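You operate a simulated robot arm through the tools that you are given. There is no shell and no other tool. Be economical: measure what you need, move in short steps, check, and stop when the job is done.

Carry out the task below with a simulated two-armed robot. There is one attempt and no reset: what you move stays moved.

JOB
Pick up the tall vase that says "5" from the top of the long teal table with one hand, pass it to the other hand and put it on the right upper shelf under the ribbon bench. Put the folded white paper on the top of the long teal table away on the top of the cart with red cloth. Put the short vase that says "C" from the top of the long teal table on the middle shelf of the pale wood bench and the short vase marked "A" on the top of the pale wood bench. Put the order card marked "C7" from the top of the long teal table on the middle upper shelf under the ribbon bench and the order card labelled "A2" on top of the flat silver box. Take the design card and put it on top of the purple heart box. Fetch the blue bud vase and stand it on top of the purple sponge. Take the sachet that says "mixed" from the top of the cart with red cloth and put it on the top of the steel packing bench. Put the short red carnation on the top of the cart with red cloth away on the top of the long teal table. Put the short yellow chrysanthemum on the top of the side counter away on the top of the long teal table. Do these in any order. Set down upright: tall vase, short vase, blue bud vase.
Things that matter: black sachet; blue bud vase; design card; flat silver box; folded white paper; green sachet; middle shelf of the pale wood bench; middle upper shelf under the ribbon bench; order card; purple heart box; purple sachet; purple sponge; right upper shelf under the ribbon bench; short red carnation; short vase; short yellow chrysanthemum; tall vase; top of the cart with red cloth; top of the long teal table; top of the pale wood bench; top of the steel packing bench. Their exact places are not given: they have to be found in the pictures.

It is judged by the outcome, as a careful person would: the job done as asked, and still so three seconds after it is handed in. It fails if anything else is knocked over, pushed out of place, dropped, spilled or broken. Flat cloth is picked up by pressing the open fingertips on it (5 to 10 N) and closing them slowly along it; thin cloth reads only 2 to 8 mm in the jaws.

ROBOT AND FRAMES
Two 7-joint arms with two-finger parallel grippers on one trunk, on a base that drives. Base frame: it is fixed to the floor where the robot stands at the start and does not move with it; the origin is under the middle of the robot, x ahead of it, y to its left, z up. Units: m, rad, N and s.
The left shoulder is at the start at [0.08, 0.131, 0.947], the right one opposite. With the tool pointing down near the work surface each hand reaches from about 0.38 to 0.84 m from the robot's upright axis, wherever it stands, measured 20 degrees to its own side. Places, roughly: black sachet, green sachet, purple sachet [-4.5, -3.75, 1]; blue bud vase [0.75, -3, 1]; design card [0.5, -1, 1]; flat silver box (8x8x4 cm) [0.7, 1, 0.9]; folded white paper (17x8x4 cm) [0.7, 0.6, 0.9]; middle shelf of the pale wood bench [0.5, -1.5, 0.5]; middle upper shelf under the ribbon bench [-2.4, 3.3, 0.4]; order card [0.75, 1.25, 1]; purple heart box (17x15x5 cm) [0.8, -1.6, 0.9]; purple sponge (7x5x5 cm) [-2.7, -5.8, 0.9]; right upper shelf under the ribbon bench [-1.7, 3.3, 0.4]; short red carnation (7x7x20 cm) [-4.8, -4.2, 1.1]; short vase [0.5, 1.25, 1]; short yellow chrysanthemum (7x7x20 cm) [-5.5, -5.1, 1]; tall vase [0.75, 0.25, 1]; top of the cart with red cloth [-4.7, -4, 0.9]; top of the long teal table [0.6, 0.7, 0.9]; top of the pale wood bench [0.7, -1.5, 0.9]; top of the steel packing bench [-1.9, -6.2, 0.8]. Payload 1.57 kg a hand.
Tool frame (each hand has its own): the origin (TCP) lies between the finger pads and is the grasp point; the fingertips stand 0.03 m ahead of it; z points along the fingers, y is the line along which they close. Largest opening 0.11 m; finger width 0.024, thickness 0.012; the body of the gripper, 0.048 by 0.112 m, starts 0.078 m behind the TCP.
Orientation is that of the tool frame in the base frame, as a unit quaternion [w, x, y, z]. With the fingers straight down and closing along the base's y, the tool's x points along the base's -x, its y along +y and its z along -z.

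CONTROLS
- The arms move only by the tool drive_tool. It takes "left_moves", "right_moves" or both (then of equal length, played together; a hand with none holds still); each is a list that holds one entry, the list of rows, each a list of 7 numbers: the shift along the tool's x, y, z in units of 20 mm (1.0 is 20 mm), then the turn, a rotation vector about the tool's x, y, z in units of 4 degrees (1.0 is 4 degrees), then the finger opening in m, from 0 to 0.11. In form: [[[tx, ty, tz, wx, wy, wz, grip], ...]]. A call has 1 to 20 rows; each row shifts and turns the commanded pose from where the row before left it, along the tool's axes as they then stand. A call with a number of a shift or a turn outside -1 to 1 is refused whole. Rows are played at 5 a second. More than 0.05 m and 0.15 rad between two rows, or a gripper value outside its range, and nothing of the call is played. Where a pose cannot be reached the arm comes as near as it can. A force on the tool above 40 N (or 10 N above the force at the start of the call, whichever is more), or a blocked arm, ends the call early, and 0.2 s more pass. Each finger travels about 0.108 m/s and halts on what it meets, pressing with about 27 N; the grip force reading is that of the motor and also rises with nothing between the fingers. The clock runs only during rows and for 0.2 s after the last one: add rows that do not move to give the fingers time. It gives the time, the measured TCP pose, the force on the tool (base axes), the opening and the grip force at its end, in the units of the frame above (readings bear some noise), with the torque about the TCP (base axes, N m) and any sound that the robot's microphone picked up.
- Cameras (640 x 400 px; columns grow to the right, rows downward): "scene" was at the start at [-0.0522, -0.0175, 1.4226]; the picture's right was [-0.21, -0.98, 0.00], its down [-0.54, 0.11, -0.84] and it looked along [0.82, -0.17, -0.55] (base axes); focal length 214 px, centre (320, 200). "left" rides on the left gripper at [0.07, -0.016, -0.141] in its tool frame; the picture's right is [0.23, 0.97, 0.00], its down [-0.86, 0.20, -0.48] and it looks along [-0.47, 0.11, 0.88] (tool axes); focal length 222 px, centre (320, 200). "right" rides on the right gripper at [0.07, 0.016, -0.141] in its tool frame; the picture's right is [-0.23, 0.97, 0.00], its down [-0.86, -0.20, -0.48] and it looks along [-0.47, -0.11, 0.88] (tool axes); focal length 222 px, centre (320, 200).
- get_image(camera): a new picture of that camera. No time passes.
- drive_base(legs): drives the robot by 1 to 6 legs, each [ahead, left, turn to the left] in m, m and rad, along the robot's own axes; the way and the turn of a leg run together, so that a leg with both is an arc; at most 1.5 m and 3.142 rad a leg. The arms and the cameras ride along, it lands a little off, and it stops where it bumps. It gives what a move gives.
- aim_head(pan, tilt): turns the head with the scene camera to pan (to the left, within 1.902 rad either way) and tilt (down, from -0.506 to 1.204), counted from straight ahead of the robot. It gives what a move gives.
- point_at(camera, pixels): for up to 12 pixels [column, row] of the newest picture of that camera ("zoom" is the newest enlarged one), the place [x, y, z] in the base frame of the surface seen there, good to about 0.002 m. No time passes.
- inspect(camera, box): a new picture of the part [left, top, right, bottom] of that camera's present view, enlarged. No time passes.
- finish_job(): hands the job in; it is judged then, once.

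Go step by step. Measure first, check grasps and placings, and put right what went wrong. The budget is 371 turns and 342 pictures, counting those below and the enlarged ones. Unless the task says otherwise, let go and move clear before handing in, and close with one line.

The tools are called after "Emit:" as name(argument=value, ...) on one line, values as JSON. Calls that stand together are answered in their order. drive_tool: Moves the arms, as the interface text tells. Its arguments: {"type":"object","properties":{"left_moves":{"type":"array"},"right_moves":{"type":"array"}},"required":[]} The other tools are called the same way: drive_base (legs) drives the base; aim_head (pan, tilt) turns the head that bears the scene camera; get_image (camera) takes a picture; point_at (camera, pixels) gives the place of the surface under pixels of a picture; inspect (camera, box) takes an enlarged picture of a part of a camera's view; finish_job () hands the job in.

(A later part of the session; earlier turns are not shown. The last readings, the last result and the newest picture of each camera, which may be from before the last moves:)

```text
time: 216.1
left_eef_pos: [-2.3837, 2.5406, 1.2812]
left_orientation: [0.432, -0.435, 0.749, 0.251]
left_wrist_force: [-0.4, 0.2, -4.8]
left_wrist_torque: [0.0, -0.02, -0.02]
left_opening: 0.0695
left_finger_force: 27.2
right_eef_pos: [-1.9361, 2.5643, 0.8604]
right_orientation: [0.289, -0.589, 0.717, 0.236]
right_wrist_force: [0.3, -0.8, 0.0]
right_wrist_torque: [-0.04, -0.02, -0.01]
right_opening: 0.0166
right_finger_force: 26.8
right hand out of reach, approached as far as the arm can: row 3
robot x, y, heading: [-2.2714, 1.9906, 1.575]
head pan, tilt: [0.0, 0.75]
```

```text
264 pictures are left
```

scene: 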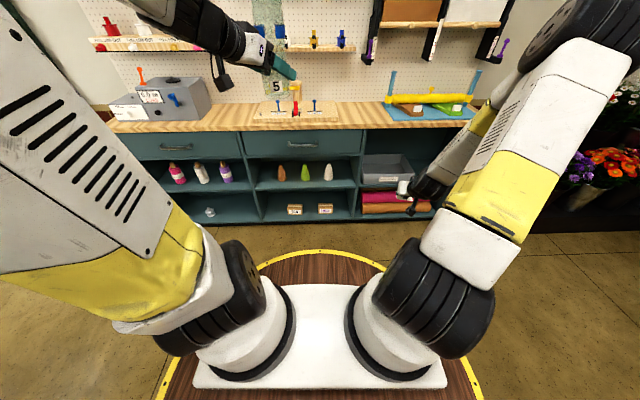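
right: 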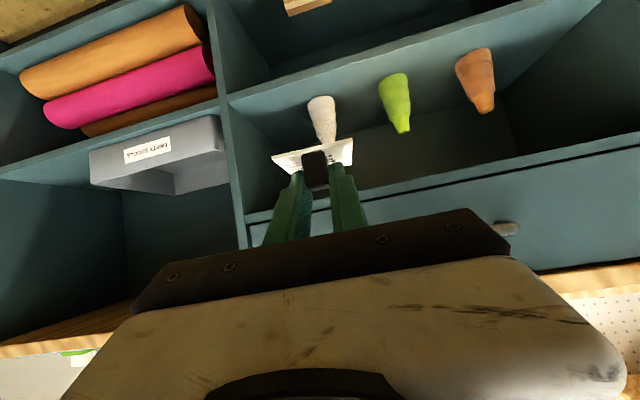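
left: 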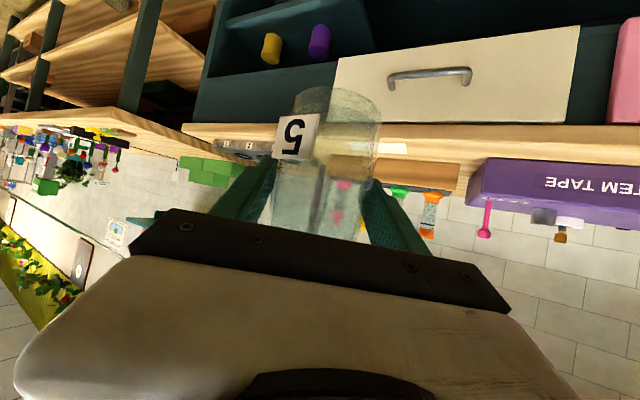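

Elbow-out works well: z 0.86 reached. Continue down.

Emit:
drive_tool(right_moves=[[[0.5, 0, 0.85, 0, 0, 0, 0], [0.5, 0, 0.85, 0, 0, 0, 0], [0.5, 0, 0.85, 0, 0, 0, 0], [0.5, 0, 0.85, 0, 0, 0, 0], [0.5, 0, 0.85, 0, 0, 0, 0], [0.5, 0, 0.85, 0, 0, 0, 0], [0.5, 0, 0.85, 0, 0, 0, 0], [0.5, 0, 0.85, 0, 0, 0, 0], [0.5, 0, 0.85, 0, 0, 0, 0], [0.5, 0, 0.85, 0, 0, 0, 0], [0.5, 0, 0.85, 0, 0, 0, 0], [0.5, 0, 0.85, 0, 0, 0, 0], [0.5, 0, 0.85, 0, 0, 0, 0], [0.5, 0, 0.85, 0, 0, 0, 0]]])

Emit:
get_image(camera="scene")

Emit:
get_image(camera="right")

```text
time: 219.1
left_eef_pos: [-2.3841, 2.5404, 1.2807]
left_orientation: [0.433, -0.435, 0.749, 0.251]
left_wrist_force: [-0.2, 0.1, -5.0]
left_wrist_torque: [0.01, 0.03, -0.02]
left_opening: 0.0695
left_finger_force: 27.3
right_eef_pos: [-1.9238, 2.6277, 0.5925]
right_orientation: [0.289, -0.588, 0.718, 0.236]
right_wrist_force: [-0.6, 0.7, 0.5]
right_wrist_torque: [0.02, 0.0, 0.0]
right_opening: 0.0166
right_finger_force: 26.9
robot x, y, heading: [-2.2692, 1.997, 1.573]
head pan, tilt: [0.0, 0.75]
```

```text
263 pictures are left
```

scene: 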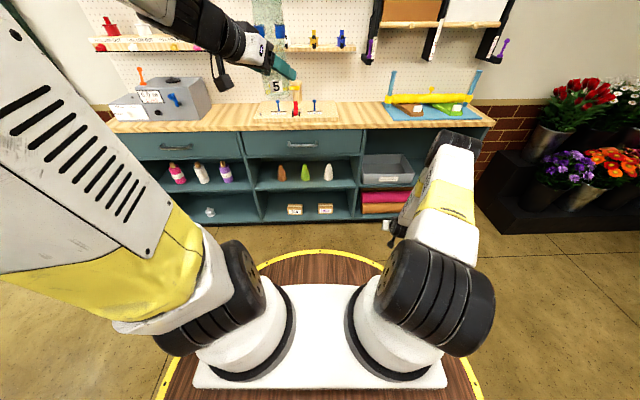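

```text
262 pictures are left
```

right: 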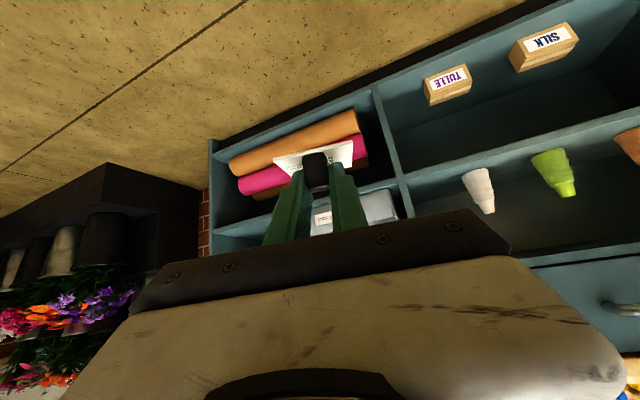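

Hand is at z 0.59 with freedom left. Level the card: pitch up 11° and yaw left 11°.

Emit:
drive_tool(right_moves=[[[0, 0, 0, 0, -0.943, 0, 0], [0, 0, 0, 0, -0.943, 0, 0], [0, 0, 0, 0, -0.943, 0, 0], [0, 0, 0, -0.78, 0, -0.544, 0], [0, 0, 0, -0.78, 0, -0.544, 0], [0, 0, 0, -0.78, 0, -0.544, 0], [0.8, 0, 0.56, 0, 0, 0, 0], [0.8, 0, 0.56, 0, 0, 0, 0], [0.8, 0, 0.56, 0, 0, 0, 0]]])

Emit:
get_image(camera="right")

```text
time: 221.1
left_eef_pos: [-2.3852, 2.5405, 1.2802]
left_orientation: [0.432, -0.435, 0.749, 0.251]
left_wrist_force: [-0.2, -0.3, -5.2]
left_wrist_torque: [-0.02, -0.01, 0.02]
left_opening: 0.0695
left_finger_force: 27.0
right_eef_pos: [-1.922, 2.6267, 0.5344]
right_orientation: [-0.327, 0.628, -0.626, -0.327]
right_wrist_force: [0.8, -0.1, -0.6]
right_wrist_torque: [-0.01, -0.01, -0.01]
right_opening: 0.0165
right_finger_force: 26.9
robot x, y, heading: [-2.2684, 1.9948, 1.578]
head pan, tilt: [0.0, 0.75]
```

```text
261 pictures are left
```

right: 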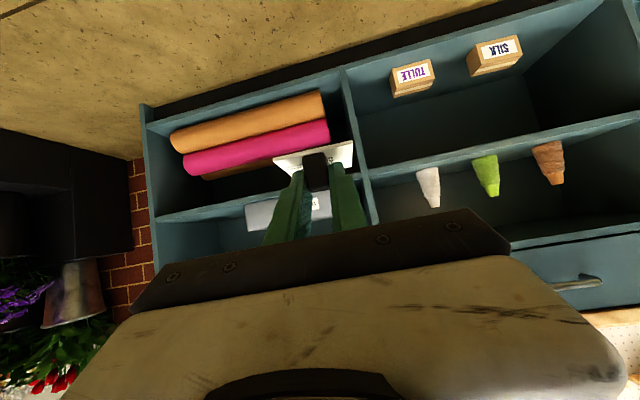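

Card is level and square. Shifting the base left 0.168 m, then ahead 0.40 m.

Emit:
drive_base(legs=[[0, 0.17, -0.005], [0.4, 0, 0]])

Emit:
get_image(camera="right")

Emit:
get_image(camera="scene")

```text
time: 224.6
left_eef_pos: [-2.5462, 2.9441, 1.2797]
left_orientation: [0.434, -0.431, 0.751, 0.249]
left_wrist_force: [-0.3, 0.3, -5.3]
left_wrist_torque: [0.02, 0.02, -0.02]
left_opening: 0.0695
left_finger_force: 27.3
right_eef_pos: [-2.0825, 3.0248, 0.5346]
right_orientation: [0.329, -0.625, 0.629, 0.326]
right_wrist_force: [-0.4, -0.7, -1.0]
right_wrist_torque: [-0.02, 0.02, 0.0]
right_opening: 0.0164
right_finger_force: 26.8
robot x, y, heading: [-2.4341, 2.4004, 1.569]
head pan, tilt: [0.0, 0.75]
```

```text
260 pictures are left
```

right: 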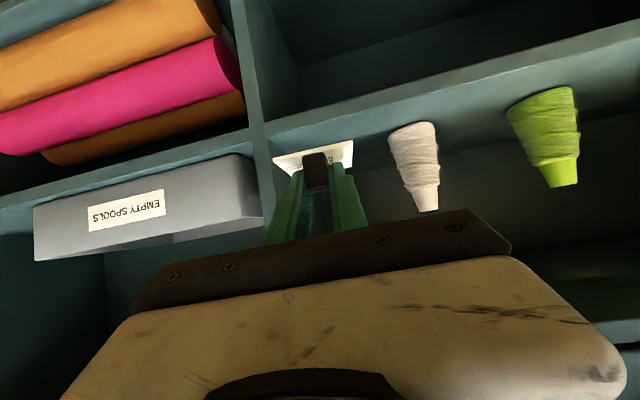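

```text
259 pictures are left
```

scene: 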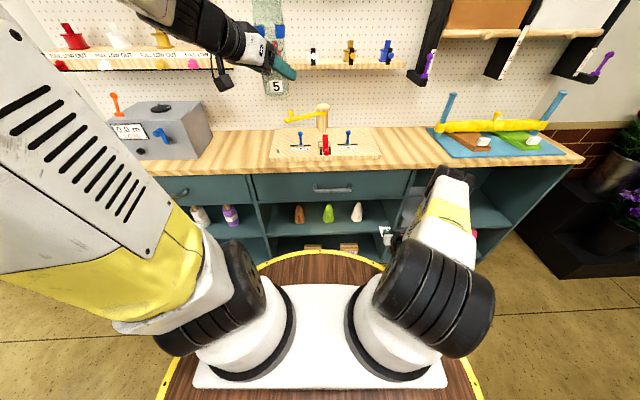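

Card hovers before the gap between partition (265,170) and white cone (395,160). Measuring.

Emit:
point_at(camera="right", pixels=[[265, 175], [272, 150], [395, 150], [415, 205], [370, 132], [370, 145], [360, 160], [280, 167], [350, 150]])

```text
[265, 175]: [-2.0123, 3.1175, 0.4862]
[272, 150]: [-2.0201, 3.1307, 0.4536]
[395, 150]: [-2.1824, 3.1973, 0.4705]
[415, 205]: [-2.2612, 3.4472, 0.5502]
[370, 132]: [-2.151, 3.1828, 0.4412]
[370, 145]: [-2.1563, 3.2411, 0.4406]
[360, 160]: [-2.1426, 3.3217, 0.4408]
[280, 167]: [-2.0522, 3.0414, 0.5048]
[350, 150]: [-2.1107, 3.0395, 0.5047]
```

Gap is x −2.175…−2.02. Move forward 125 mm, then lower 60 mm.

Emit:
drive_tool(right_moves=[[[-0.512, 0.086, 0.732, 0, 0, 0, 0], [-0.512, 0.086, 0.732, 0, 0, 0, 0], [-0.512, 0.086, 0.732, 0, 0, 0, 0], [-0.512, 0.086, 0.732, 0, 0, 0, 0], [-0.512, 0.086, 0.732, 0, 0, 0, 0], [-0.512, 0.086, 0.732, 0, 0, 0, 0], [-0.512, 0.086, 0.732, 0, 0, 0, 0], [0.82, 0, 0.573, 0, 0, 0, 0], [0.82, 0, 0.573, 0, 0, 0, 0], [0, 0, 0, 0, 0, 0, 0]]])

Emit:
get_image(camera="right")

```text
time: 226.8
left_eef_pos: [-2.5467, 2.9441, 1.2795]
left_orientation: [0.433, -0.431, 0.752, 0.248]
left_wrist_force: [0.0, -0.4, -5.9]
left_wrist_torque: [0.0, -0.01, -0.02]
left_opening: 0.0693
left_finger_force: 26.8
right_eef_pos: [-2.0935, 3.1495, 0.495]
right_orientation: [0.328, -0.625, 0.629, 0.326]
right_wrist_force: [-0.5, -0.1, 0.3]
right_wrist_torque: [0.03, 0.03, -0.01]
right_opening: 0.0169
right_finger_force: 26.7
robot x, y, heading: [-2.4379, 2.3921, 1.562]
head pan, tilt: [0.0, 0.75]
```

```text
258 pictures are left
```

right: 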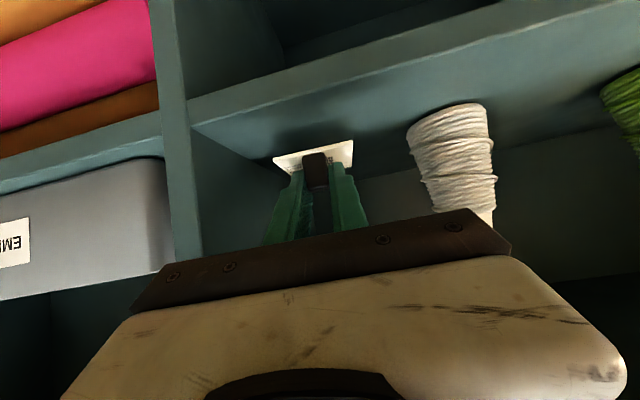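

Lower 22 mm, open, and back out along the tool axis.

Emit:
drive_tool(right_moves=[[[0.45, 0, 0.315, 0, 0, 0, 0], [0.43, 0, 0.3, 0, 0, 0, 0], [0, 0, 0, 0, 0, 0, 0], [0, 0, 0, 0, 0, 0, 0.03], [0, 0, 0, 0, 0, 0, 0.045], [0, 0, 0, 0, 0, 0, 0.045], [0, 0, -0.8, 0, 0, 0, 0.045], [0, 0, -0.8, 0, 0, 0, 0.045], [0, 0, -0.8, 0, 0, 0, 0.045], [0.3, 0, -0.8, 0, 0, 0, 0.045], [0.3, 0, -0.8, 0, 0, 0, 0.045], [0.3, 0, -0.8, 0, 0, 0, 0.045], [0.3, 0, -0.8, 0, 0, 0, 0.045], [0.3, 0, -0.8, 0, 0, 0, 0.045]]])

Emit:
get_image(camera="right")

```text
time: 229.8
left_eef_pos: [-2.5474, 2.9438, 1.2805]
left_orientation: [0.433, -0.432, 0.751, 0.249]
left_wrist_force: [0.0, 0.0, -5.8]
left_wrist_torque: [0.02, 0.02, -0.01]
left_opening: 0.0694
left_finger_force: 27.1
right_eef_pos: [-2.0951, 3.0282, 0.5223]
right_orientation: [0.329, -0.624, 0.63, 0.325]
right_wrist_force: [-0.5, 0.2, -0.6]
right_wrist_torque: [-0.01, 0.0, 0.0]
right_opening: 0.0449
right_finger_force: 0.0
robot x, y, heading: [-2.4365, 2.3939, 1.57]
head pan, tilt: [0.0, 0.75]
```

```text
257 pictures are left
```

right: 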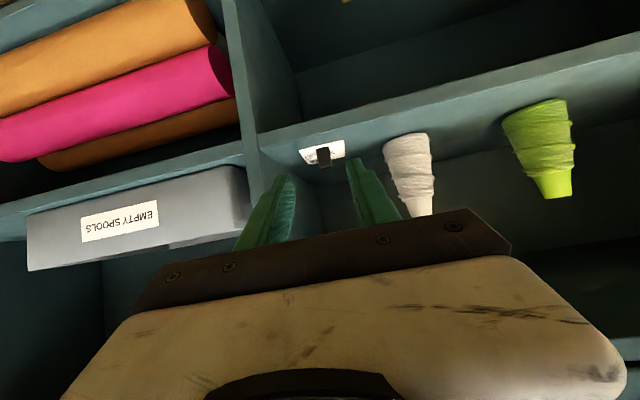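

Card C7 is on the middle upper shelf. Back off, raise the right hand, and view the left arm.

Emit:
drive_base(legs=[[-0.6, 0, 0]])

Emit:
drive_tool(right_moves=[[[-1, 0, -0.7, 0, 0, 0, 0.06], [-1, 0, -0.7, 0, 0, 0, 0.06], [-1, 0, -0.7, 0, 0, 0, 0.06], [-1, 0, -0.7, 0, 0, 0, 0.06], [-1, 0, -0.7, 0, 0, 0, 0.06], [-1, 0, -0.7, 0, 0, 0, 0.06], [-1, 0, -0.7, 0, 0, 0, 0.06], [-1, 0, -0.7, 0, 0, 0, 0.06], [-1, 0, -0.7, 0, 0, 0, 0.06], [-1, 0, -0.7, 0, 0, 0, 0.06], [-1, 0, -0.7, 0, 0, 0, 0.06], [-1, 0, -0.7, 0, 0, 0, 0.06], [-1, 0, -0.7, 0, 0, 0, 0.06], [-1, 0, -0.7, 0, 0, 0, 0.06], [-1, 0, -0.7, 0, 0, 0, 0.06], [-1, 0, -0.7, 0, 0, 0, 0.06], [-1, 0, -0.7, 0, 0, 0, 0.06], [-1, 0, -0.7, 0, 0, 0, 0.06], [-1, 0, -0.7, 0, 0, 0, 0.06], [-1, 0, -0.7, 0, 0, 0, 0.06]]])

Emit:
get_image(camera="scene")

```text
time: 233.2
left_eef_pos: [-2.5501, 2.3393, 1.2808]
left_orientation: [0.434, -0.431, 0.751, 0.249]
left_wrist_force: [-0.5, 0.3, -5.4]
left_wrist_torque: [0.01, 0.02, 0.0]
left_opening: 0.0694
left_finger_force: 27.3
right_eef_pos: [-2.0981, 2.4231, 0.5216]
right_orientation: [0.329, -0.625, 0.629, 0.325]
right_wrist_force: [0.8, -0.7, 0.2]
right_wrist_torque: [-0.02, -0.01, 0.0]
right_opening: 0.0451
right_finger_force: 0.0
robot x, y, heading: [-2.442, 1.7907, 1.565]
head pan, tilt: [0.0, 0.75]
```

```text
time: 237.4
left_eef_pos: [-2.5512, 2.3386, 1.2803]
left_orientation: [0.433, -0.431, 0.752, 0.249]
left_wrist_force: [-1.4, -0.1, -5.4]
left_wrist_torque: [0.01, -0.03, 0.0]
left_opening: 0.0693
left_finger_force: 26.8
right_eef_pos: [-2.1003, 2.4236, 1.0107]
right_orientation: [0.329, -0.624, 0.629, 0.326]
right_wrist_force: [0.1, 0.0, -0.6]
right_wrist_torque: [0.04, 0.03, 0.01]
right_opening: 0.0598
right_finger_force: 0.1
robot x, y, heading: [-2.4446, 1.7886, 1.567]
head pan, tilt: [0.0, 0.75]
```

```text
256 pictures are left
```

scene: 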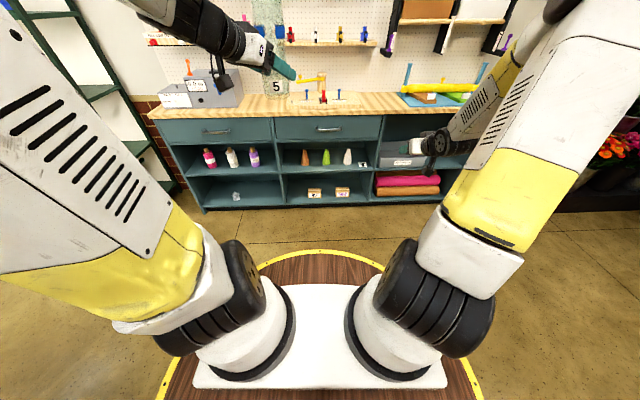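

Both elbows are out. Lowering the left hand with the vase, moving slightly left and forward.

Emit:
drive_tool(left_moves=[[[0.856, 0.36, 0.522, 0, 0, 0, 0.03], [0.856, 0.36, 0.522, 0, 0, 0, 0.03], [0.856, 0.36, 0.522, 0, 0, 0, 0.03], [0.856, 0.36, 0.522, 0, 0, 0, 0.03], [0.856, 0.36, 0.522, 0, 0, 0, 0.03], [0.856, 0.36, 0.522, 0, 0, 0, 0.03], [0.856, 0.36, 0.522, 0, 0, 0, 0.03], [0.856, 0.36, 0.522, 0, 0, 0, 0.03], [0.856, 0.36, 0.522, 0, 0, 0, 0.03], [0.856, 0.36, 0.522, 0, 0, 0, 0.03], [0.856, 0.36, 0.522, 0, 0, 0, 0.03], [0.856, 0.36, 0.522, 0, 0, 0, 0.03], [0.856, 0.36, 0.522, 0, 0, 0, 0.03], [0.856, 0.36, 0.522, 0, 0, 0, 0.03], [0.856, 0.36, 0.522, 0, 0, 0, 0.03]]])

Emit:
get_image(camera="scene")

```text
time: 240.6
left_eef_pos: [-2.6375, 2.4005, 0.9793]
left_orientation: [0.433, -0.432, 0.751, 0.249]
left_wrist_force: [0.6, -0.1, -5.1]
left_wrist_torque: [-0.01, 0.01, 0.01]
left_opening: 0.0697
left_finger_force: 26.7
right_eef_pos: [-2.0995, 2.4243, 1.0085]
right_orientation: [0.328, -0.625, 0.63, 0.325]
right_wrist_force: [0.7, -0.4, -0.5]
right_wrist_torque: [-0.01, -0.02, -0.01]
right_opening: 0.0603
right_finger_force: 0.0
robot x, y, heading: [-2.4372, 1.7902, 1.566]
head pan, tilt: [0.0, 0.75]
```

```text
255 pictures are left
```

scene: 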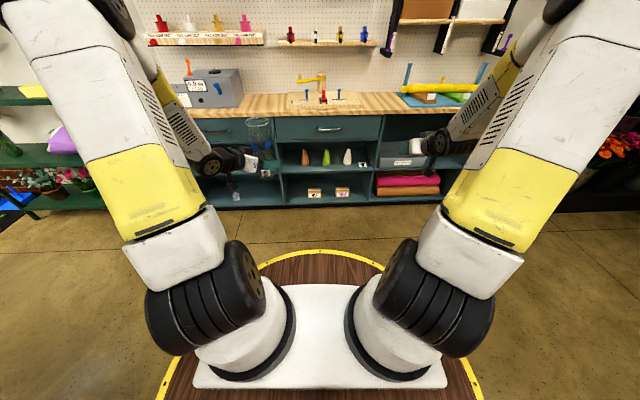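

Works. Continue down ~0.42 m.

Emit:
drive_tool(left_moves=[[[0.93, 0.17, 0.47, 0, 0, 0, 0.03], [0.93, 0.17, 0.47, 0, 0, 0, 0.03], [0.93, 0.17, 0.47, 0, 0, 0, 0.03], [0.93, 0.17, 0.47, 0, 0, 0, 0.03], [0.93, 0.17, 0.47, 0, 0, 0, 0.03], [0.93, 0.17, 0.47, 0, 0, 0, 0.03], [0.93, 0.17, 0.47, 0, 0, 0, 0.03], [0.93, 0.17, 0.47, 0, 0, 0, 0.03], [0.93, 0.17, 0.47, 0, 0, 0, 0.03], [0.93, 0.17, 0.47, 0, 0, 0, 0.03], [0.93, 0.17, 0.47, 0, 0, 0, 0.03], [0.93, 0.17, 0.47, 0, 0, 0, 0.03], [0.93, 0.17, 0.47, 0, 0, 0, 0.03], [0.93, 0.17, 0.47, 0, 0, 0, 0.03], [0.93, 0.17, 0.47, 0, 0, 0, 0.03], [0.93, 0.17, 0.47, 0, 0, 0, 0.03], [0.93, 0.17, 0.47, 0, 0, 0, 0.03], [0.93, 0.17, 0.47, 0, 0, 0, 0.03], [0.93, 0.17, 0.47, 0, 0, 0, 0.03], [0.93, 0.17, 0.47, 0, 0, 0, 0.03]]])

Emit:
get_image(camera="scene")

```text
time: 244.8
left_eef_pos: [-2.7095, 2.4151, 0.5649]
left_orientation: [0.433, -0.431, 0.752, 0.248]
left_wrist_force: [-0.6, 0.1, -6.0]
left_wrist_torque: [-0.02, -0.03, -0.01]
left_opening: 0.0695
left_finger_force: 26.6
right_eef_pos: [-2.1002, 2.4231, 1.0097]
right_orientation: [0.329, -0.624, 0.63, 0.325]
right_wrist_force: [1.0, 0.0, -0.8]
right_wrist_torque: [0.0, 0.04, 0.01]
right_opening: 0.0599
right_finger_force: 0.0
robot x, y, heading: [-2.4406, 1.7907, 1.569]
head pan, tilt: [0.0, 0.75]
```

```text
254 pictures are left
```

scene: 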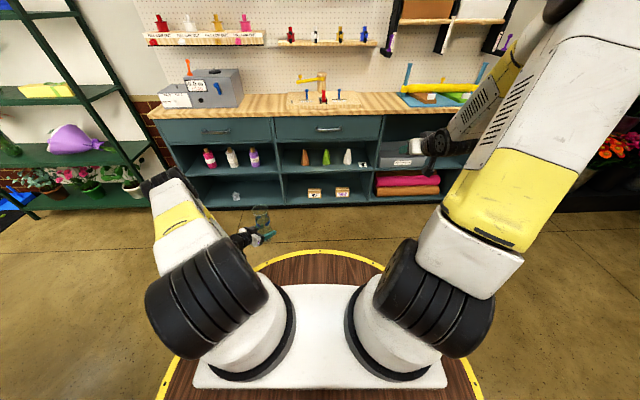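

Vase is at z 0.565 (base 0.507). Tucking the right hand back and shifting the left hand inward, then driving to the right compartment.

Emit:
drive_tool(left_moves=[[[-0.255, -0.864, 0.437, 0, 0, 0, 0.03], [-0.255, -0.864, 0.437, 0, 0, 0, 0.03], [-0.255, -0.864, 0.437, 0, 0, 0, 0.03], [-0.255, -0.864, 0.437, 0, 0, 0, 0.03], [-0.255, -0.864, 0.437, 0, 0, 0, 0.03], [0, 0, 0, 0, 0, 0, 0.03], [0, 0, 0, 0, 0, 0, 0.03], [0, 0, 0, 0, 0, 0, 0.03], [0, 0, 0, 0, 0, 0, 0.03], [0, 0, 0, 0, 0, 0, 0.03]]], right_moves=[[[0, 0, -1, 0, 0, 0, 0.06], [0, 0, -1, 0, 0, 0, 0.06], [0, 0, -1, 0, 0, 0, 0.06], [0, 0, -1, 0, 0, 0, 0.06], [0, 0, -1, 0, 0, 0, 0.06], [0, 0, -1, 0, 0, 0, 0.06], [0, 0, -1, 0, 0, 0, 0.06], [0, 0, -1, 0, 0, 0, 0.06], [0, 0, -1, 0, 0, 0, 0.06], [0, 0, -1, 0, 0, 0, 0.06]]])

Emit:
drive_base(legs=[[0, -1.19, 0], [0.35, 0, 0]])

Emit:
get_image(camera="scene")

Emit:
get_image(camera="left")

```text
time: 247.0
left_eef_pos: [-2.6105, 2.4149, 0.5653]
left_orientation: [0.433, -0.431, 0.751, 0.248]
left_wrist_force: [0.3, -0.3, -5.4]
left_wrist_torque: [-0.01, -0.02, -0.01]
left_opening: 0.0694
left_finger_force: 27.0
right_eef_pos: [-2.1003, 2.2573, 1.1248]
right_orientation: [0.328, -0.625, 0.629, 0.325]
right_wrist_force: [0.2, 0.7, -0.5]
right_wrist_torque: [-0.03, -0.02, 0.03]
right_opening: 0.0599
right_finger_force: 0.1
robot x, y, heading: [-2.4382, 1.79, 1.567]
head pan, tilt: [0.0, 0.75]
```

```text
time: 254.9
left_eef_pos: [-1.4584, 2.7616, 0.5649]
left_orientation: [0.425, -0.453, 0.739, 0.26]
left_wrist_force: [-0.4, -0.5, -5.8]
left_wrist_torque: [-0.02, -0.03, 0.0]
left_opening: 0.0695
left_finger_force: 26.7
right_eef_pos: [-0.9407, 2.6357, 1.1247]
right_orientation: [-0.319, 0.643, -0.611, -0.335]
right_wrist_force: [0.0, -0.1, 0.5]
right_wrist_torque: [0.03, 0.0, -0.05]
right_opening: 0.06
right_finger_force: 0.0
robot x, y, heading: [-1.2527, 2.1506, 1.623]
head pan, tilt: [0.0, 0.75]
```

```text
253 pictures are left
```

scene: 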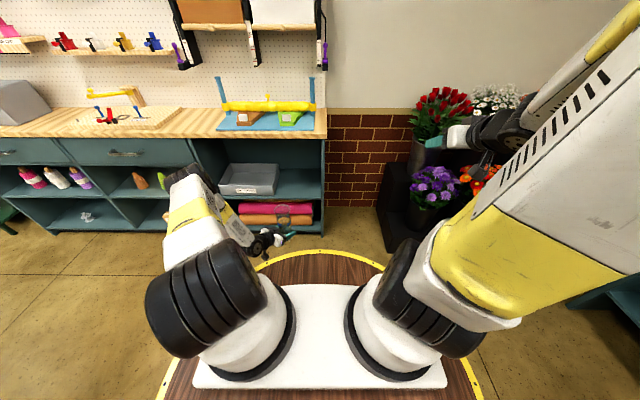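

```text
252 pictures are left
```

left: 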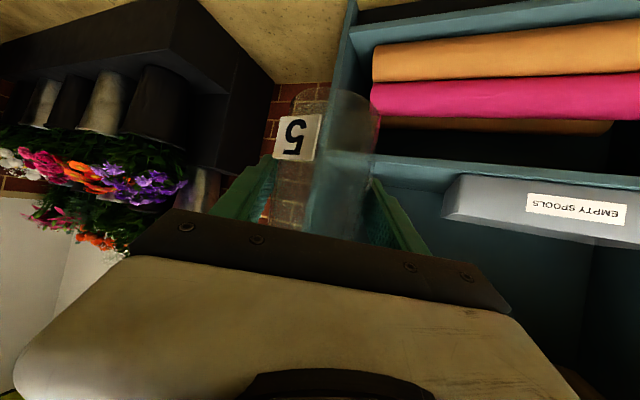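

Checking flower positions relative to the right hand before advancing.

Emit:
point_at(camera="scene", pixels=[[430, 110], [415, 125], [440, 180], [480, 165], [405, 175], [325, 200], [322, 130], [278, 180], [455, 135]])

```text
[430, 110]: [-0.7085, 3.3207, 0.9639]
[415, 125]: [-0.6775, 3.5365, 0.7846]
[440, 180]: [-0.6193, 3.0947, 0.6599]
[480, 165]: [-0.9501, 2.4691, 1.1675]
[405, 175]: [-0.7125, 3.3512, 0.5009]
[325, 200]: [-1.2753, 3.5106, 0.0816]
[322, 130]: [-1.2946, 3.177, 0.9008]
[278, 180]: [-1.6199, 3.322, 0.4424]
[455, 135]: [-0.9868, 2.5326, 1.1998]
```

Clear. Straighten heading and advance 0.42 m.

Emit:
drive_base(legs=[[0, 0, -0.05], [0.42, 0, 0]])

Emit:
get_image(camera="left")

Emit:
get_image(camera="scene")

```text
time: 257.9
left_eef_pos: [-1.4361, 3.185, 0.5646]
left_orientation: [0.431, -0.438, 0.748, 0.252]
left_wrist_force: [-0.8, 0.1, -4.7]
left_wrist_torque: [-0.01, 0.01, 0.0]
left_opening: 0.0694
left_finger_force: 26.7
right_eef_pos: [-0.9241, 3.0376, 1.1246]
right_orientation: [-0.326, 0.63, -0.623, -0.329]
right_wrist_force: [-0.1, -0.1, 0.4]
right_wrist_torque: [0.0, -0.02, 0.01]
right_opening: 0.0599
right_finger_force: 0.0
robot x, y, heading: [-1.2547, 2.5674, 1.584]
head pan, tilt: [0.0, 0.75]
```

```text
251 pictures are left
```

left: 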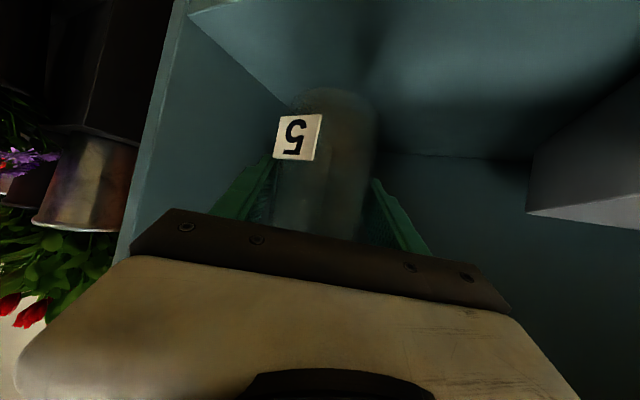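

```text
250 pictures are left
```

scene: 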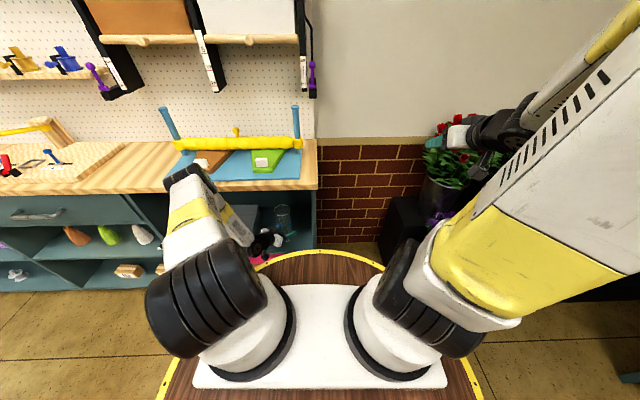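

Vase is inside the compartment. Forward 35 mm, down 50 mm, then slowly to contact.

Emit:
drive_tool(left_moves=[[[-0.38, 0.44, 0.65, 0, 0, 0, 0.03], [-0.38, 0.44, 0.65, 0, 0, 0, 0.03], [0.7, 0, 0.4, 0, 0, 0, 0.03], [0.7, 0, 0.4, 0, 0, 0, 0.03], [0.7, 0, 0.4, 0, 0, 0, 0.03], [0.1, 0, 0.06, 0, 0, 0, 0.03], [0.1, 0, 0.06, 0, 0, 0, 0.03], [0, 0, 0, 0, 0, 0, 0.03]]])

Emit:
get_image(camera="left")

Emit:
inspect(camera="scene", box=[220, 180, 340, 290])

```text
time: 259.7
left_eef_pos: [-1.4354, 3.2193, 0.5106]
left_orientation: [0.431, -0.438, 0.748, 0.252]
left_wrist_force: [0.4, 0.9, -5.5]
left_wrist_torque: [0.0, 0.01, -0.03]
left_opening: 0.0694
left_finger_force: 27.1
right_eef_pos: [-0.9238, 3.038, 1.1246]
right_orientation: [-0.326, 0.63, -0.624, -0.328]
right_wrist_force: [-0.1, 0.1, -0.1]
right_wrist_torque: [0.0, 0.03, 0.01]
right_opening: 0.0601
right_finger_force: 0.0
robot x, y, heading: [-1.2554, 2.5678, 1.581]
head pan, tilt: [0.0, 0.75]
```

```text
249 pictures are left
```

left: 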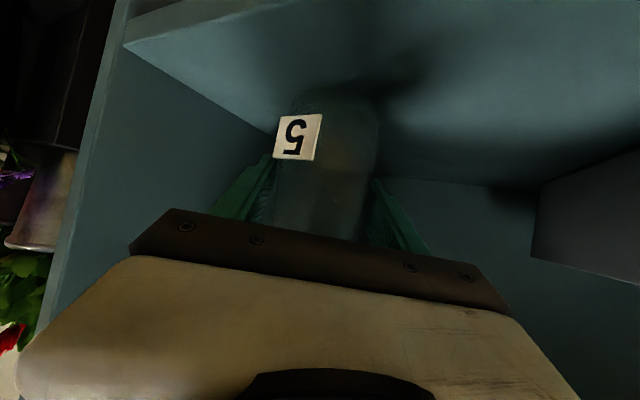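

```text
3.64 times, centred on (280, 235) of scene
```

zoom: 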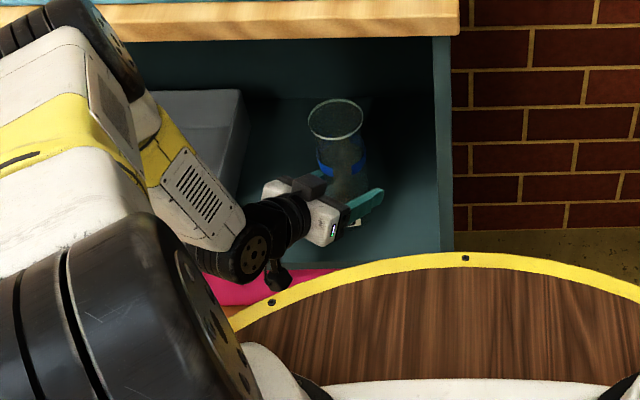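

Upright and nearly down. Lowering in 2 mm steps.

Emit:
drive_tool(left_moves=[[[0.1, 0, 0.06, 0, 0, 0, 0.03], [0.1, 0, 0.06, 0, 0, 0, 0.03], [0.1, 0, 0.06, 0, 0, 0, 0.03], [0.08, 0, 0.05, 0, 0, 0, 0.03], [0, 0, 0, 0, 0, 0, 0.03]]])

```text
time: 260.9
left_eef_pos: [-1.4348, 3.2195, 0.503]
left_orientation: [0.431, -0.437, 0.748, 0.251]
left_wrist_force: [-1.0, 0.4, -5.1]
left_wrist_torque: [-0.02, 0.0, 0.02]
left_opening: 0.0692
left_finger_force: 27.3
right_eef_pos: [-0.9234, 3.0372, 1.1251]
right_orientation: [-0.327, 0.629, -0.624, -0.328]
right_wrist_force: [0.8, 0.4, 0.4]
right_wrist_torque: [0.0, 0.02, -0.01]
right_opening: 0.0601
right_finger_force: 0.1
robot x, y, heading: [-1.2559, 2.5668, 1.576]
head pan, tilt: [0.0, 0.75]
```

Emit:
drive_tool(left_moves=[[[0.08, 0, 0.05, 0, 0, 0, 0.03], [0.08, 0, 0.05, 0, 0, 0, 0.03], [0, 0, 0, 0, 0, 0, 0.03]]])

```text
time: 261.7
left_eef_pos: [-1.4355, 3.2206, 0.502]
left_orientation: [0.433, -0.437, 0.747, 0.254]
left_wrist_force: [1.2, -7.7, 22.0]
left_wrist_torque: [-0.26, 0.03, 0.04]
left_opening: 0.0692
left_finger_force: 26.8
right_eef_pos: [-0.9238, 3.0368, 1.1256]
right_orientation: [-0.326, 0.63, -0.624, -0.329]
right_wrist_force: [-0.5, 0.5, 0.9]
right_wrist_torque: [-0.03, -0.02, 0.02]
right_opening: 0.0602
right_finger_force: 0.0
robot x, y, heading: [-1.2539, 2.5655, 1.588]
head pan, tilt: [0.0, 0.75]
```

Contact made. Ease 1.5 mm up, open fully, and back out along the tool axis.

Emit:
drive_tool(left_moves=[[[-0.06, 0, -0.035, 0, 0, 0, 0.03], [0, 0, 0, 0, 0, 0, 0.075], [0, 0, 0, 0, 0, 0, 0.09], [0, 0, 0, 0, 0, 0, 0.11], [0, 0, 0, 0, 0, 0, 0.11], [0, 0, -0.7, 0, 0, 0, 0.11], [0, 0, -0.9, 0, 0, 0, 0.11], [0, 0, -0.9, 0, 0, 0, 0.11], [0, 0, -0.9, 0, 0, 0, 0.11], [0, 0, -0.9, 0, 0, 0, 0.11], [0, 0, -0.9, 0, 0, 0, 0.11], [0, 0, -0.9, 0, 0, 0, 0.11]]])

Emit:
get_image(camera="left")

Emit:
inspect(camera="scene", box=[220, 180, 340, 290])

```text
time: 264.3
left_eef_pos: [-1.4875, 3.1278, 0.5606]
left_orientation: [0.431, -0.438, 0.747, 0.252]
left_wrist_force: [0.5, -0.2, 1.2]
left_wrist_torque: [-0.02, 0.0, -0.01]
left_opening: 0.1099
left_finger_force: 0.0
right_eef_pos: [-0.9238, 3.0375, 1.1249]
right_orientation: [-0.325, 0.631, -0.623, -0.329]
right_wrist_force: [0.4, 0.9, -0.6]
right_wrist_torque: [0.0, 0.06, -0.01]
right_opening: 0.0598
right_finger_force: 0.2
robot x, y, heading: [-1.2578, 2.5659, 1.582]
head pan, tilt: [0.0, 0.75]
```

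```text
247 pictures are left
```

left: 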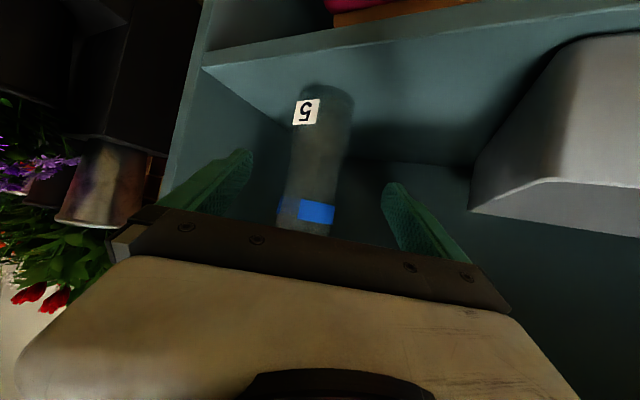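

```text
3.64 times, centred on (280, 235) of scene
```

zoom: 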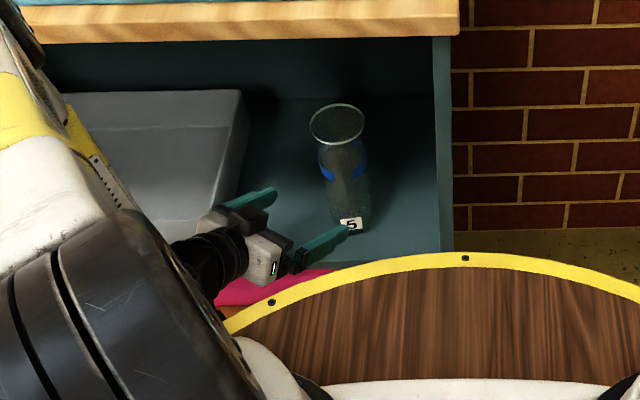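

Vase 5 stands upright on the right upper shelf. Backing off, raising the left arm, and returning to the teal table.

Emit:
drive_base(legs=[[-0.7, 0, 0]])

Emit:
drive_tool(left_moves=[[[-1, 0, -0.58, 0, 0, 0, 0.11], [-1, 0, -0.58, 0, 0, 0, 0.11], [-1, 0, -0.58, 0, 0, 0, 0.11], [-1, 0, -0.58, 0, 0, 0, 0.11], [-1, 0, -0.58, 0, 0, 0, 0.11], [-1, 0, -0.58, 0, 0, 0, 0.11], [-1, 0, -0.58, 0, 0, 0, 0.11], [-1, 0, -0.58, 0, 0, 0, 0.11], [-1, 0, -0.58, 0, 0, 0, 0.11], [-1, 0, -0.58, 0, 0, 0, 0.11], [-1, 0, -0.58, 0, 0, 0, 0.11], [-1, 0, -0.58, 0, 0, 0, 0.11], [-1, 0, -0.58, 0, 0, 0, 0.11], [-1, 0, -0.58, 0, 0, 0, 0.11], [-1, 0, -0.58, 0, 0, 0, 0.11], [-1, 0, -0.58, 0, 0, 0, 0.11], [-1, 0, -0.58, 0, 0, 0, 0.11], [-1, 0, -0.58, 0, 0, 0, 0.11], [-1, 0, -0.58, 0, 0, 0, 0.11], [-1, 0, -0.58, 0, 0, 0, 0.11]]])

Emit:
get_image(camera="scene")

```text
time: 268.2
left_eef_pos: [-1.4752, 2.4281, 0.5607]
left_orientation: [0.434, -0.43, 0.752, 0.248]
left_wrist_force: [-0.1, -0.4, -0.1]
left_wrist_torque: [-0.01, -0.03, 0.01]
left_opening: 0.1102
left_finger_force: 0.0
right_eef_pos: [-0.9124, 2.324, 1.1262]
right_orientation: [0.329, -0.623, 0.631, 0.325]
right_wrist_force: [-0.5, -0.1, 1.0]
right_wrist_torque: [-0.02, -0.01, 0.0]
right_opening: 0.06
right_finger_force: 0.0
robot x, y, heading: [-1.2542, 1.8569, 1.567]
head pan, tilt: [0.0, 0.75]
```

```text
time: 272.4
left_eef_pos: [-1.4747, 2.4281, 1.0222]
left_orientation: [0.434, -0.43, 0.752, 0.247]
left_wrist_force: [-0.2, 0.2, -0.5]
left_wrist_torque: [-0.01, -0.01, 0.01]
left_opening: 0.11
left_finger_force: 0.0
right_eef_pos: [-0.9132, 2.3247, 1.1246]
right_orientation: [0.329, -0.623, 0.631, 0.324]
right_wrist_force: [0.2, 0.5, 0.9]
right_wrist_torque: [0.03, 0.02, 0.01]
right_opening: 0.0599
right_finger_force: 0.0
robot x, y, heading: [-1.2568, 1.8589, 1.56]
head pan, tilt: [0.0, 0.75]
```

```text
245 pictures are left
```

scene: 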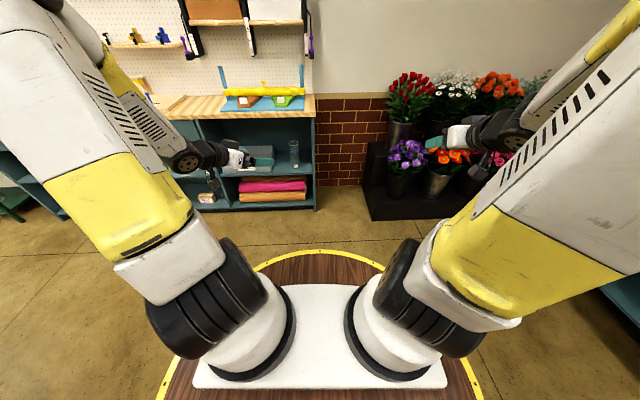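

Vase visible upright at (295,155). Turning and driving to the left part of the teal table.

Emit:
drive_base(legs=[[0, 0, -1.56], [0.55, -0.75, 0]])

Emit:
get_image(camera="scene")

Emit:
inspect(camera="scene", box=[240, 90, 440, 220])

```text
time: 281.2
left_eef_pos: [-0.1661, 1.2491, 1.0221]
left_orientation: [0.477, 0.25, 0.83, -0.144]
left_wrist_force: [-0.1, 0.3, 1.2]
left_wrist_torque: [0.0, -0.02, 0.01]
left_opening: 0.1099
left_finger_force: 0.2
right_eef_pos: [-0.2977, 0.6952, 1.125]
right_orientation: [0.462, 0.027, 0.886, -0.014]
right_wrist_force: [0.2, 0.0, 0.2]
right_wrist_torque: [-0.02, -0.04, 0.01]
right_opening: 0.0601
right_finger_force: 0.0
robot x, y, heading: [-0.7451, 1.0621, -0.06]
head pan, tilt: [0.0, 0.75]
```

```text
244 pictures are left
```

scene: 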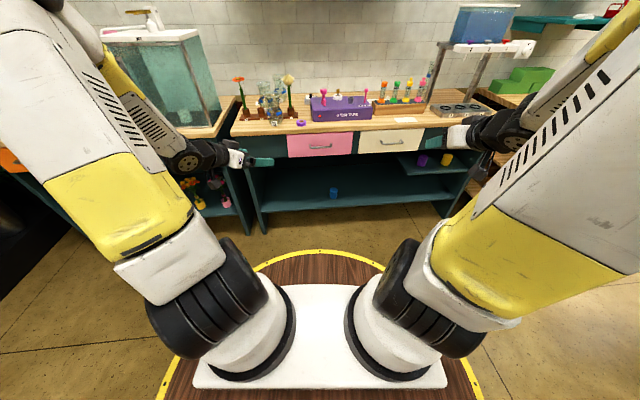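

```text
3.08 times, centred on (340, 155) of scene
```

zoom: 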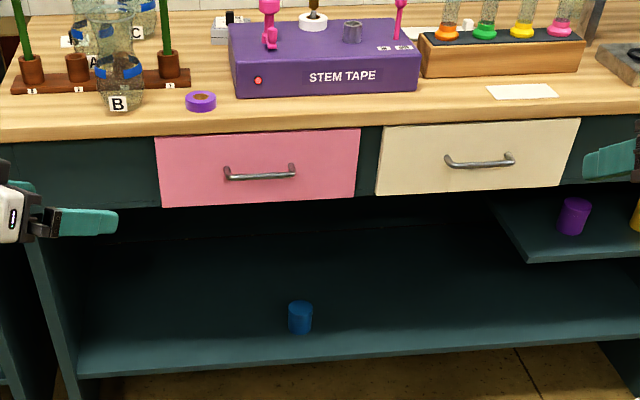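

Preparing: raise and pull back the left hand; yaw the right tool 45° left for a slanted grip of vase C from the right.

Emit:
drive_tool(left_moves=[[[-0.69, -0.2, -0.8, 0, 0, 0, 0.11], [-0.69, -0.2, -0.8, 0, 0, 0, 0.11], [-0.69, -0.2, -0.8, 0, 0, 0, 0.11], [-0.69, -0.2, -0.8, 0, 0, 0, 0.11], [-0.69, -0.2, -0.8, 0, 0, 0, 0.11], [-0.69, -0.2, -0.8, 0, 0, 0, 0.11], [-0.69, -0.2, -0.8, 0, 0, 0, 0.11], [-0.69, -0.2, -0.8, 0, 0, 0, 0.11], [-0.69, -0.2, -0.8, 0, 0, 0, 0.11], [-0.69, -0.2, -0.8, 0, 0, 0, 0.11], [-0.69, -0.2, -0.8, 0, 0, 0, 0.11], [-0.69, -0.2, -0.8, 0, 0, 0, 0.11], [-0.69, -0.2, -0.8, 0, 0, 0, 0.11], [-0.69, -0.2, -0.8, 0, 0, 0, 0.11], [-0.69, -0.2, -0.8, 0, 0, 0, 0.11], [-0.69, -0.2, -0.8, 0, 0, 0, 0.11]]], right_moves=[[[-0.4, 0, -0.28, -0.82, 0, -0.573, 0.11], [-0.4, 0, -0.28, -0.82, 0, -0.573, 0.11], [-0.4, 0, -0.28, -0.82, 0, -0.573, 0.11], [-0.4, 0, -0.28, -0.82, 0, -0.573, 0.11], [-0.4, 0, -0.28, -0.82, 0, -0.573, 0.11], [-0.4, 0, -0.28, -0.82, 0, -0.573, 0.11], [-0.4, 0, -0.28, -0.82, 0, -0.573, 0.11], [-0.4, 0, -0.28, -0.82, 0, -0.573, 0.11], [-0.4, 0, -0.28, -0.82, 0, -0.573, 0.11], [-0.4, 0, -0.28, -0.82, 0, -0.573, 0.11], [-0.4, 0, -0.28, -0.82, 0, -0.573, 0.11], [-0.4, 0, -0.28, -0.82, 0, -0.573, 0.11], [0, 0, 0, 0, 0, 0, 0.11], [0, 0, 0, 0, 0, 0, 0.11], [0, 0, 0, 0, 0, 0, 0.11], [0, 0, 0, 0, 0, 0, 0.11]]])

Emit:
get_image(camera="scene")

```text
time: 284.6
left_eef_pos: [-0.2936, 1.2569, 1.3414]
left_orientation: [0.478, 0.249, 0.83, -0.144]
left_wrist_force: [0.1, -0.3, -0.1]
left_wrist_torque: [-0.01, -0.01, 0.01]
left_opening: 0.11
left_finger_force: 0.1
right_eef_pos: [-0.2986, 0.695, 1.2428]
right_orientation: [0.427, -0.336, 0.821, 0.174]
right_wrist_force: [-0.6, 0.6, 0.6]
right_wrist_torque: [0.0, -0.01, -0.02]
right_opening: 0.1103
right_finger_force: 0.0
robot x, y, heading: [-0.744, 1.0577, -0.06]
head pan, tilt: [0.0, 0.75]
```

```text
242 pictures are left
```

scene: 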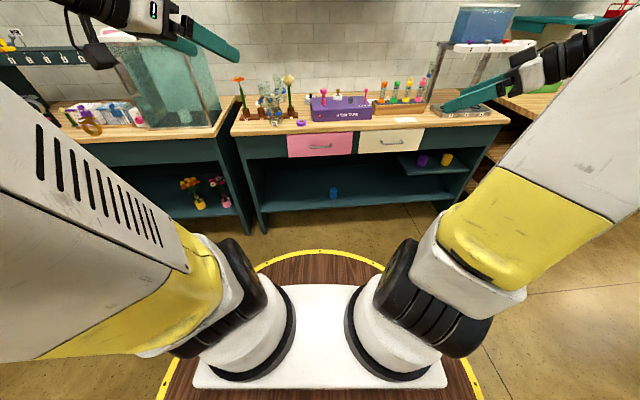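

Now drive close to the table.

Emit:
drive_base(legs=[[0, 0.25, 0.06], [0.62, 0, 0]])

Emit:
aim_head(pan=0.0, tilt=0.7)

Emit:
inspect(camera="scene", box=[230, 90, 430, 230])

Emit:
get_image(camera="right")

```text
time: 289.5
left_eef_pos: [0.3095, 1.5394, 1.3409]
left_orientation: [0.483, 0.219, 0.838, -0.127]
left_wrist_force: [0.1, -0.1, -0.6]
left_wrist_torque: [0.0, 0.0, 0.01]
left_opening: 0.1103
left_finger_force: 0.0
right_eef_pos: [0.3448, 0.9783, 1.2443]
right_orientation: [0.421, -0.366, 0.808, 0.19]
right_wrist_force: [-0.6, -0.1, 0.1]
right_wrist_torque: [0.01, -0.02, -0.01]
right_opening: 0.11
right_finger_force: 0.0
robot x, y, heading: [-0.1273, 1.3121, 0.017]
head pan, tilt: [0.0, 0.75]
```

```text
time: 290.1
left_eef_pos: [0.308, 1.5402, 1.3398]
left_orientation: [0.482, 0.218, 0.839, -0.126]
left_wrist_force: [0.4, 0.1, 0.5]
left_wrist_torque: [0.01, -0.04, 0.02]
left_opening: 0.11
left_finger_force: 0.0
right_eef_pos: [0.3461, 0.9796, 1.243]
right_orientation: [0.421, -0.364, 0.809, 0.188]
right_wrist_force: [-0.5, -0.7, 0.3]
right_wrist_torque: [0.0, 0.0, -0.02]
right_opening: 0.11
right_finger_force: 0.0
robot x, y, heading: [-0.1254, 1.3144, 0.014]
head pan, tilt: [0.0, 0.7]
```

```text
2.86 times, centred on (330, 160) of scene
```

zoom: 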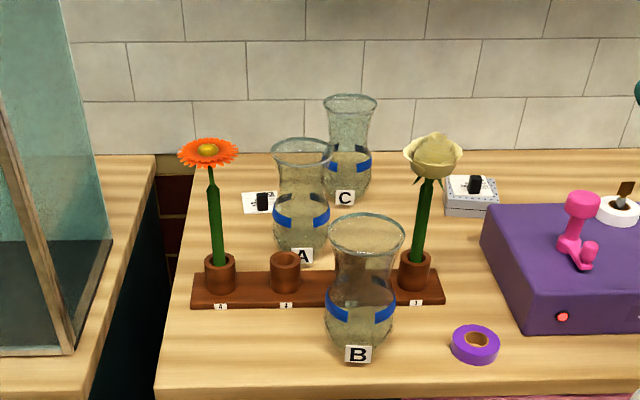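

```text
240 pictures are left
```

right: 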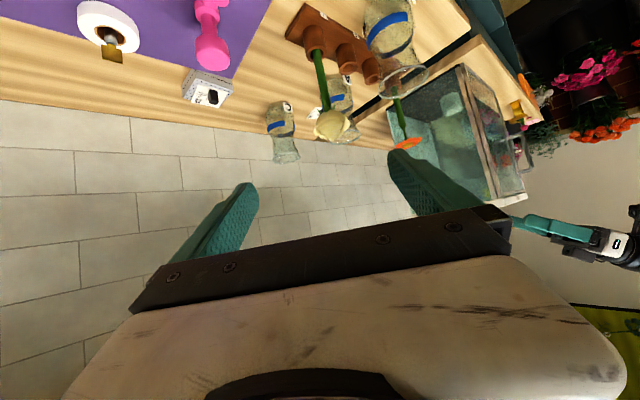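

Measuring vases A and C via their bands, labels and rims.

Emit:
point_at(camera="zoom", pixels=[[345, 198], [330, 160], [335, 165], [368, 158], [350, 97], [330, 100], [303, 255], [278, 213], [300, 222], [327, 213], [303, 140], [275, 150]])

Emit:
inspect(camera="right", box=[250, 40, 400, 170])

Emit:
point_at(camera="zoom", pixels=[[80, 300], [110, 275], [150, 325], [60, 310], [150, 285], [310, 225], [330, 255], [160, 120], [340, 290], [100, 320]])

```text
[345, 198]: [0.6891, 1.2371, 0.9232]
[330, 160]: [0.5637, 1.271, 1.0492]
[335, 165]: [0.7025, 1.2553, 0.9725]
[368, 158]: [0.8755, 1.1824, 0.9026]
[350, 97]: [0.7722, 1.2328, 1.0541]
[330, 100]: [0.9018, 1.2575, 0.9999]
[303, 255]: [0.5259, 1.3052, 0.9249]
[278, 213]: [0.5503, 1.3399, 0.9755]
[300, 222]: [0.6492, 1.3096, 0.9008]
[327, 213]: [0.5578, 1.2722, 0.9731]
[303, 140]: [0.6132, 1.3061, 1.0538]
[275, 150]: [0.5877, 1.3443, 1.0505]
```

```text
3.08 times, centred on (325, 105) of right
```

zoom: 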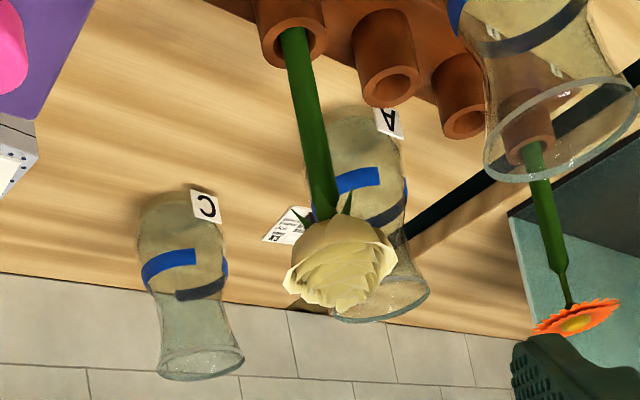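

```text
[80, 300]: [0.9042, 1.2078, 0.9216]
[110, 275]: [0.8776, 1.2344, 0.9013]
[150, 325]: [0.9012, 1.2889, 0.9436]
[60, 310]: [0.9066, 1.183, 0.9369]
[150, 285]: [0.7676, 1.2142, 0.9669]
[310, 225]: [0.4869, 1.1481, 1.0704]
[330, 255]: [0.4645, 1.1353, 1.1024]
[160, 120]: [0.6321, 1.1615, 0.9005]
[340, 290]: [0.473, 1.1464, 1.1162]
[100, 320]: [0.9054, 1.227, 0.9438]
```

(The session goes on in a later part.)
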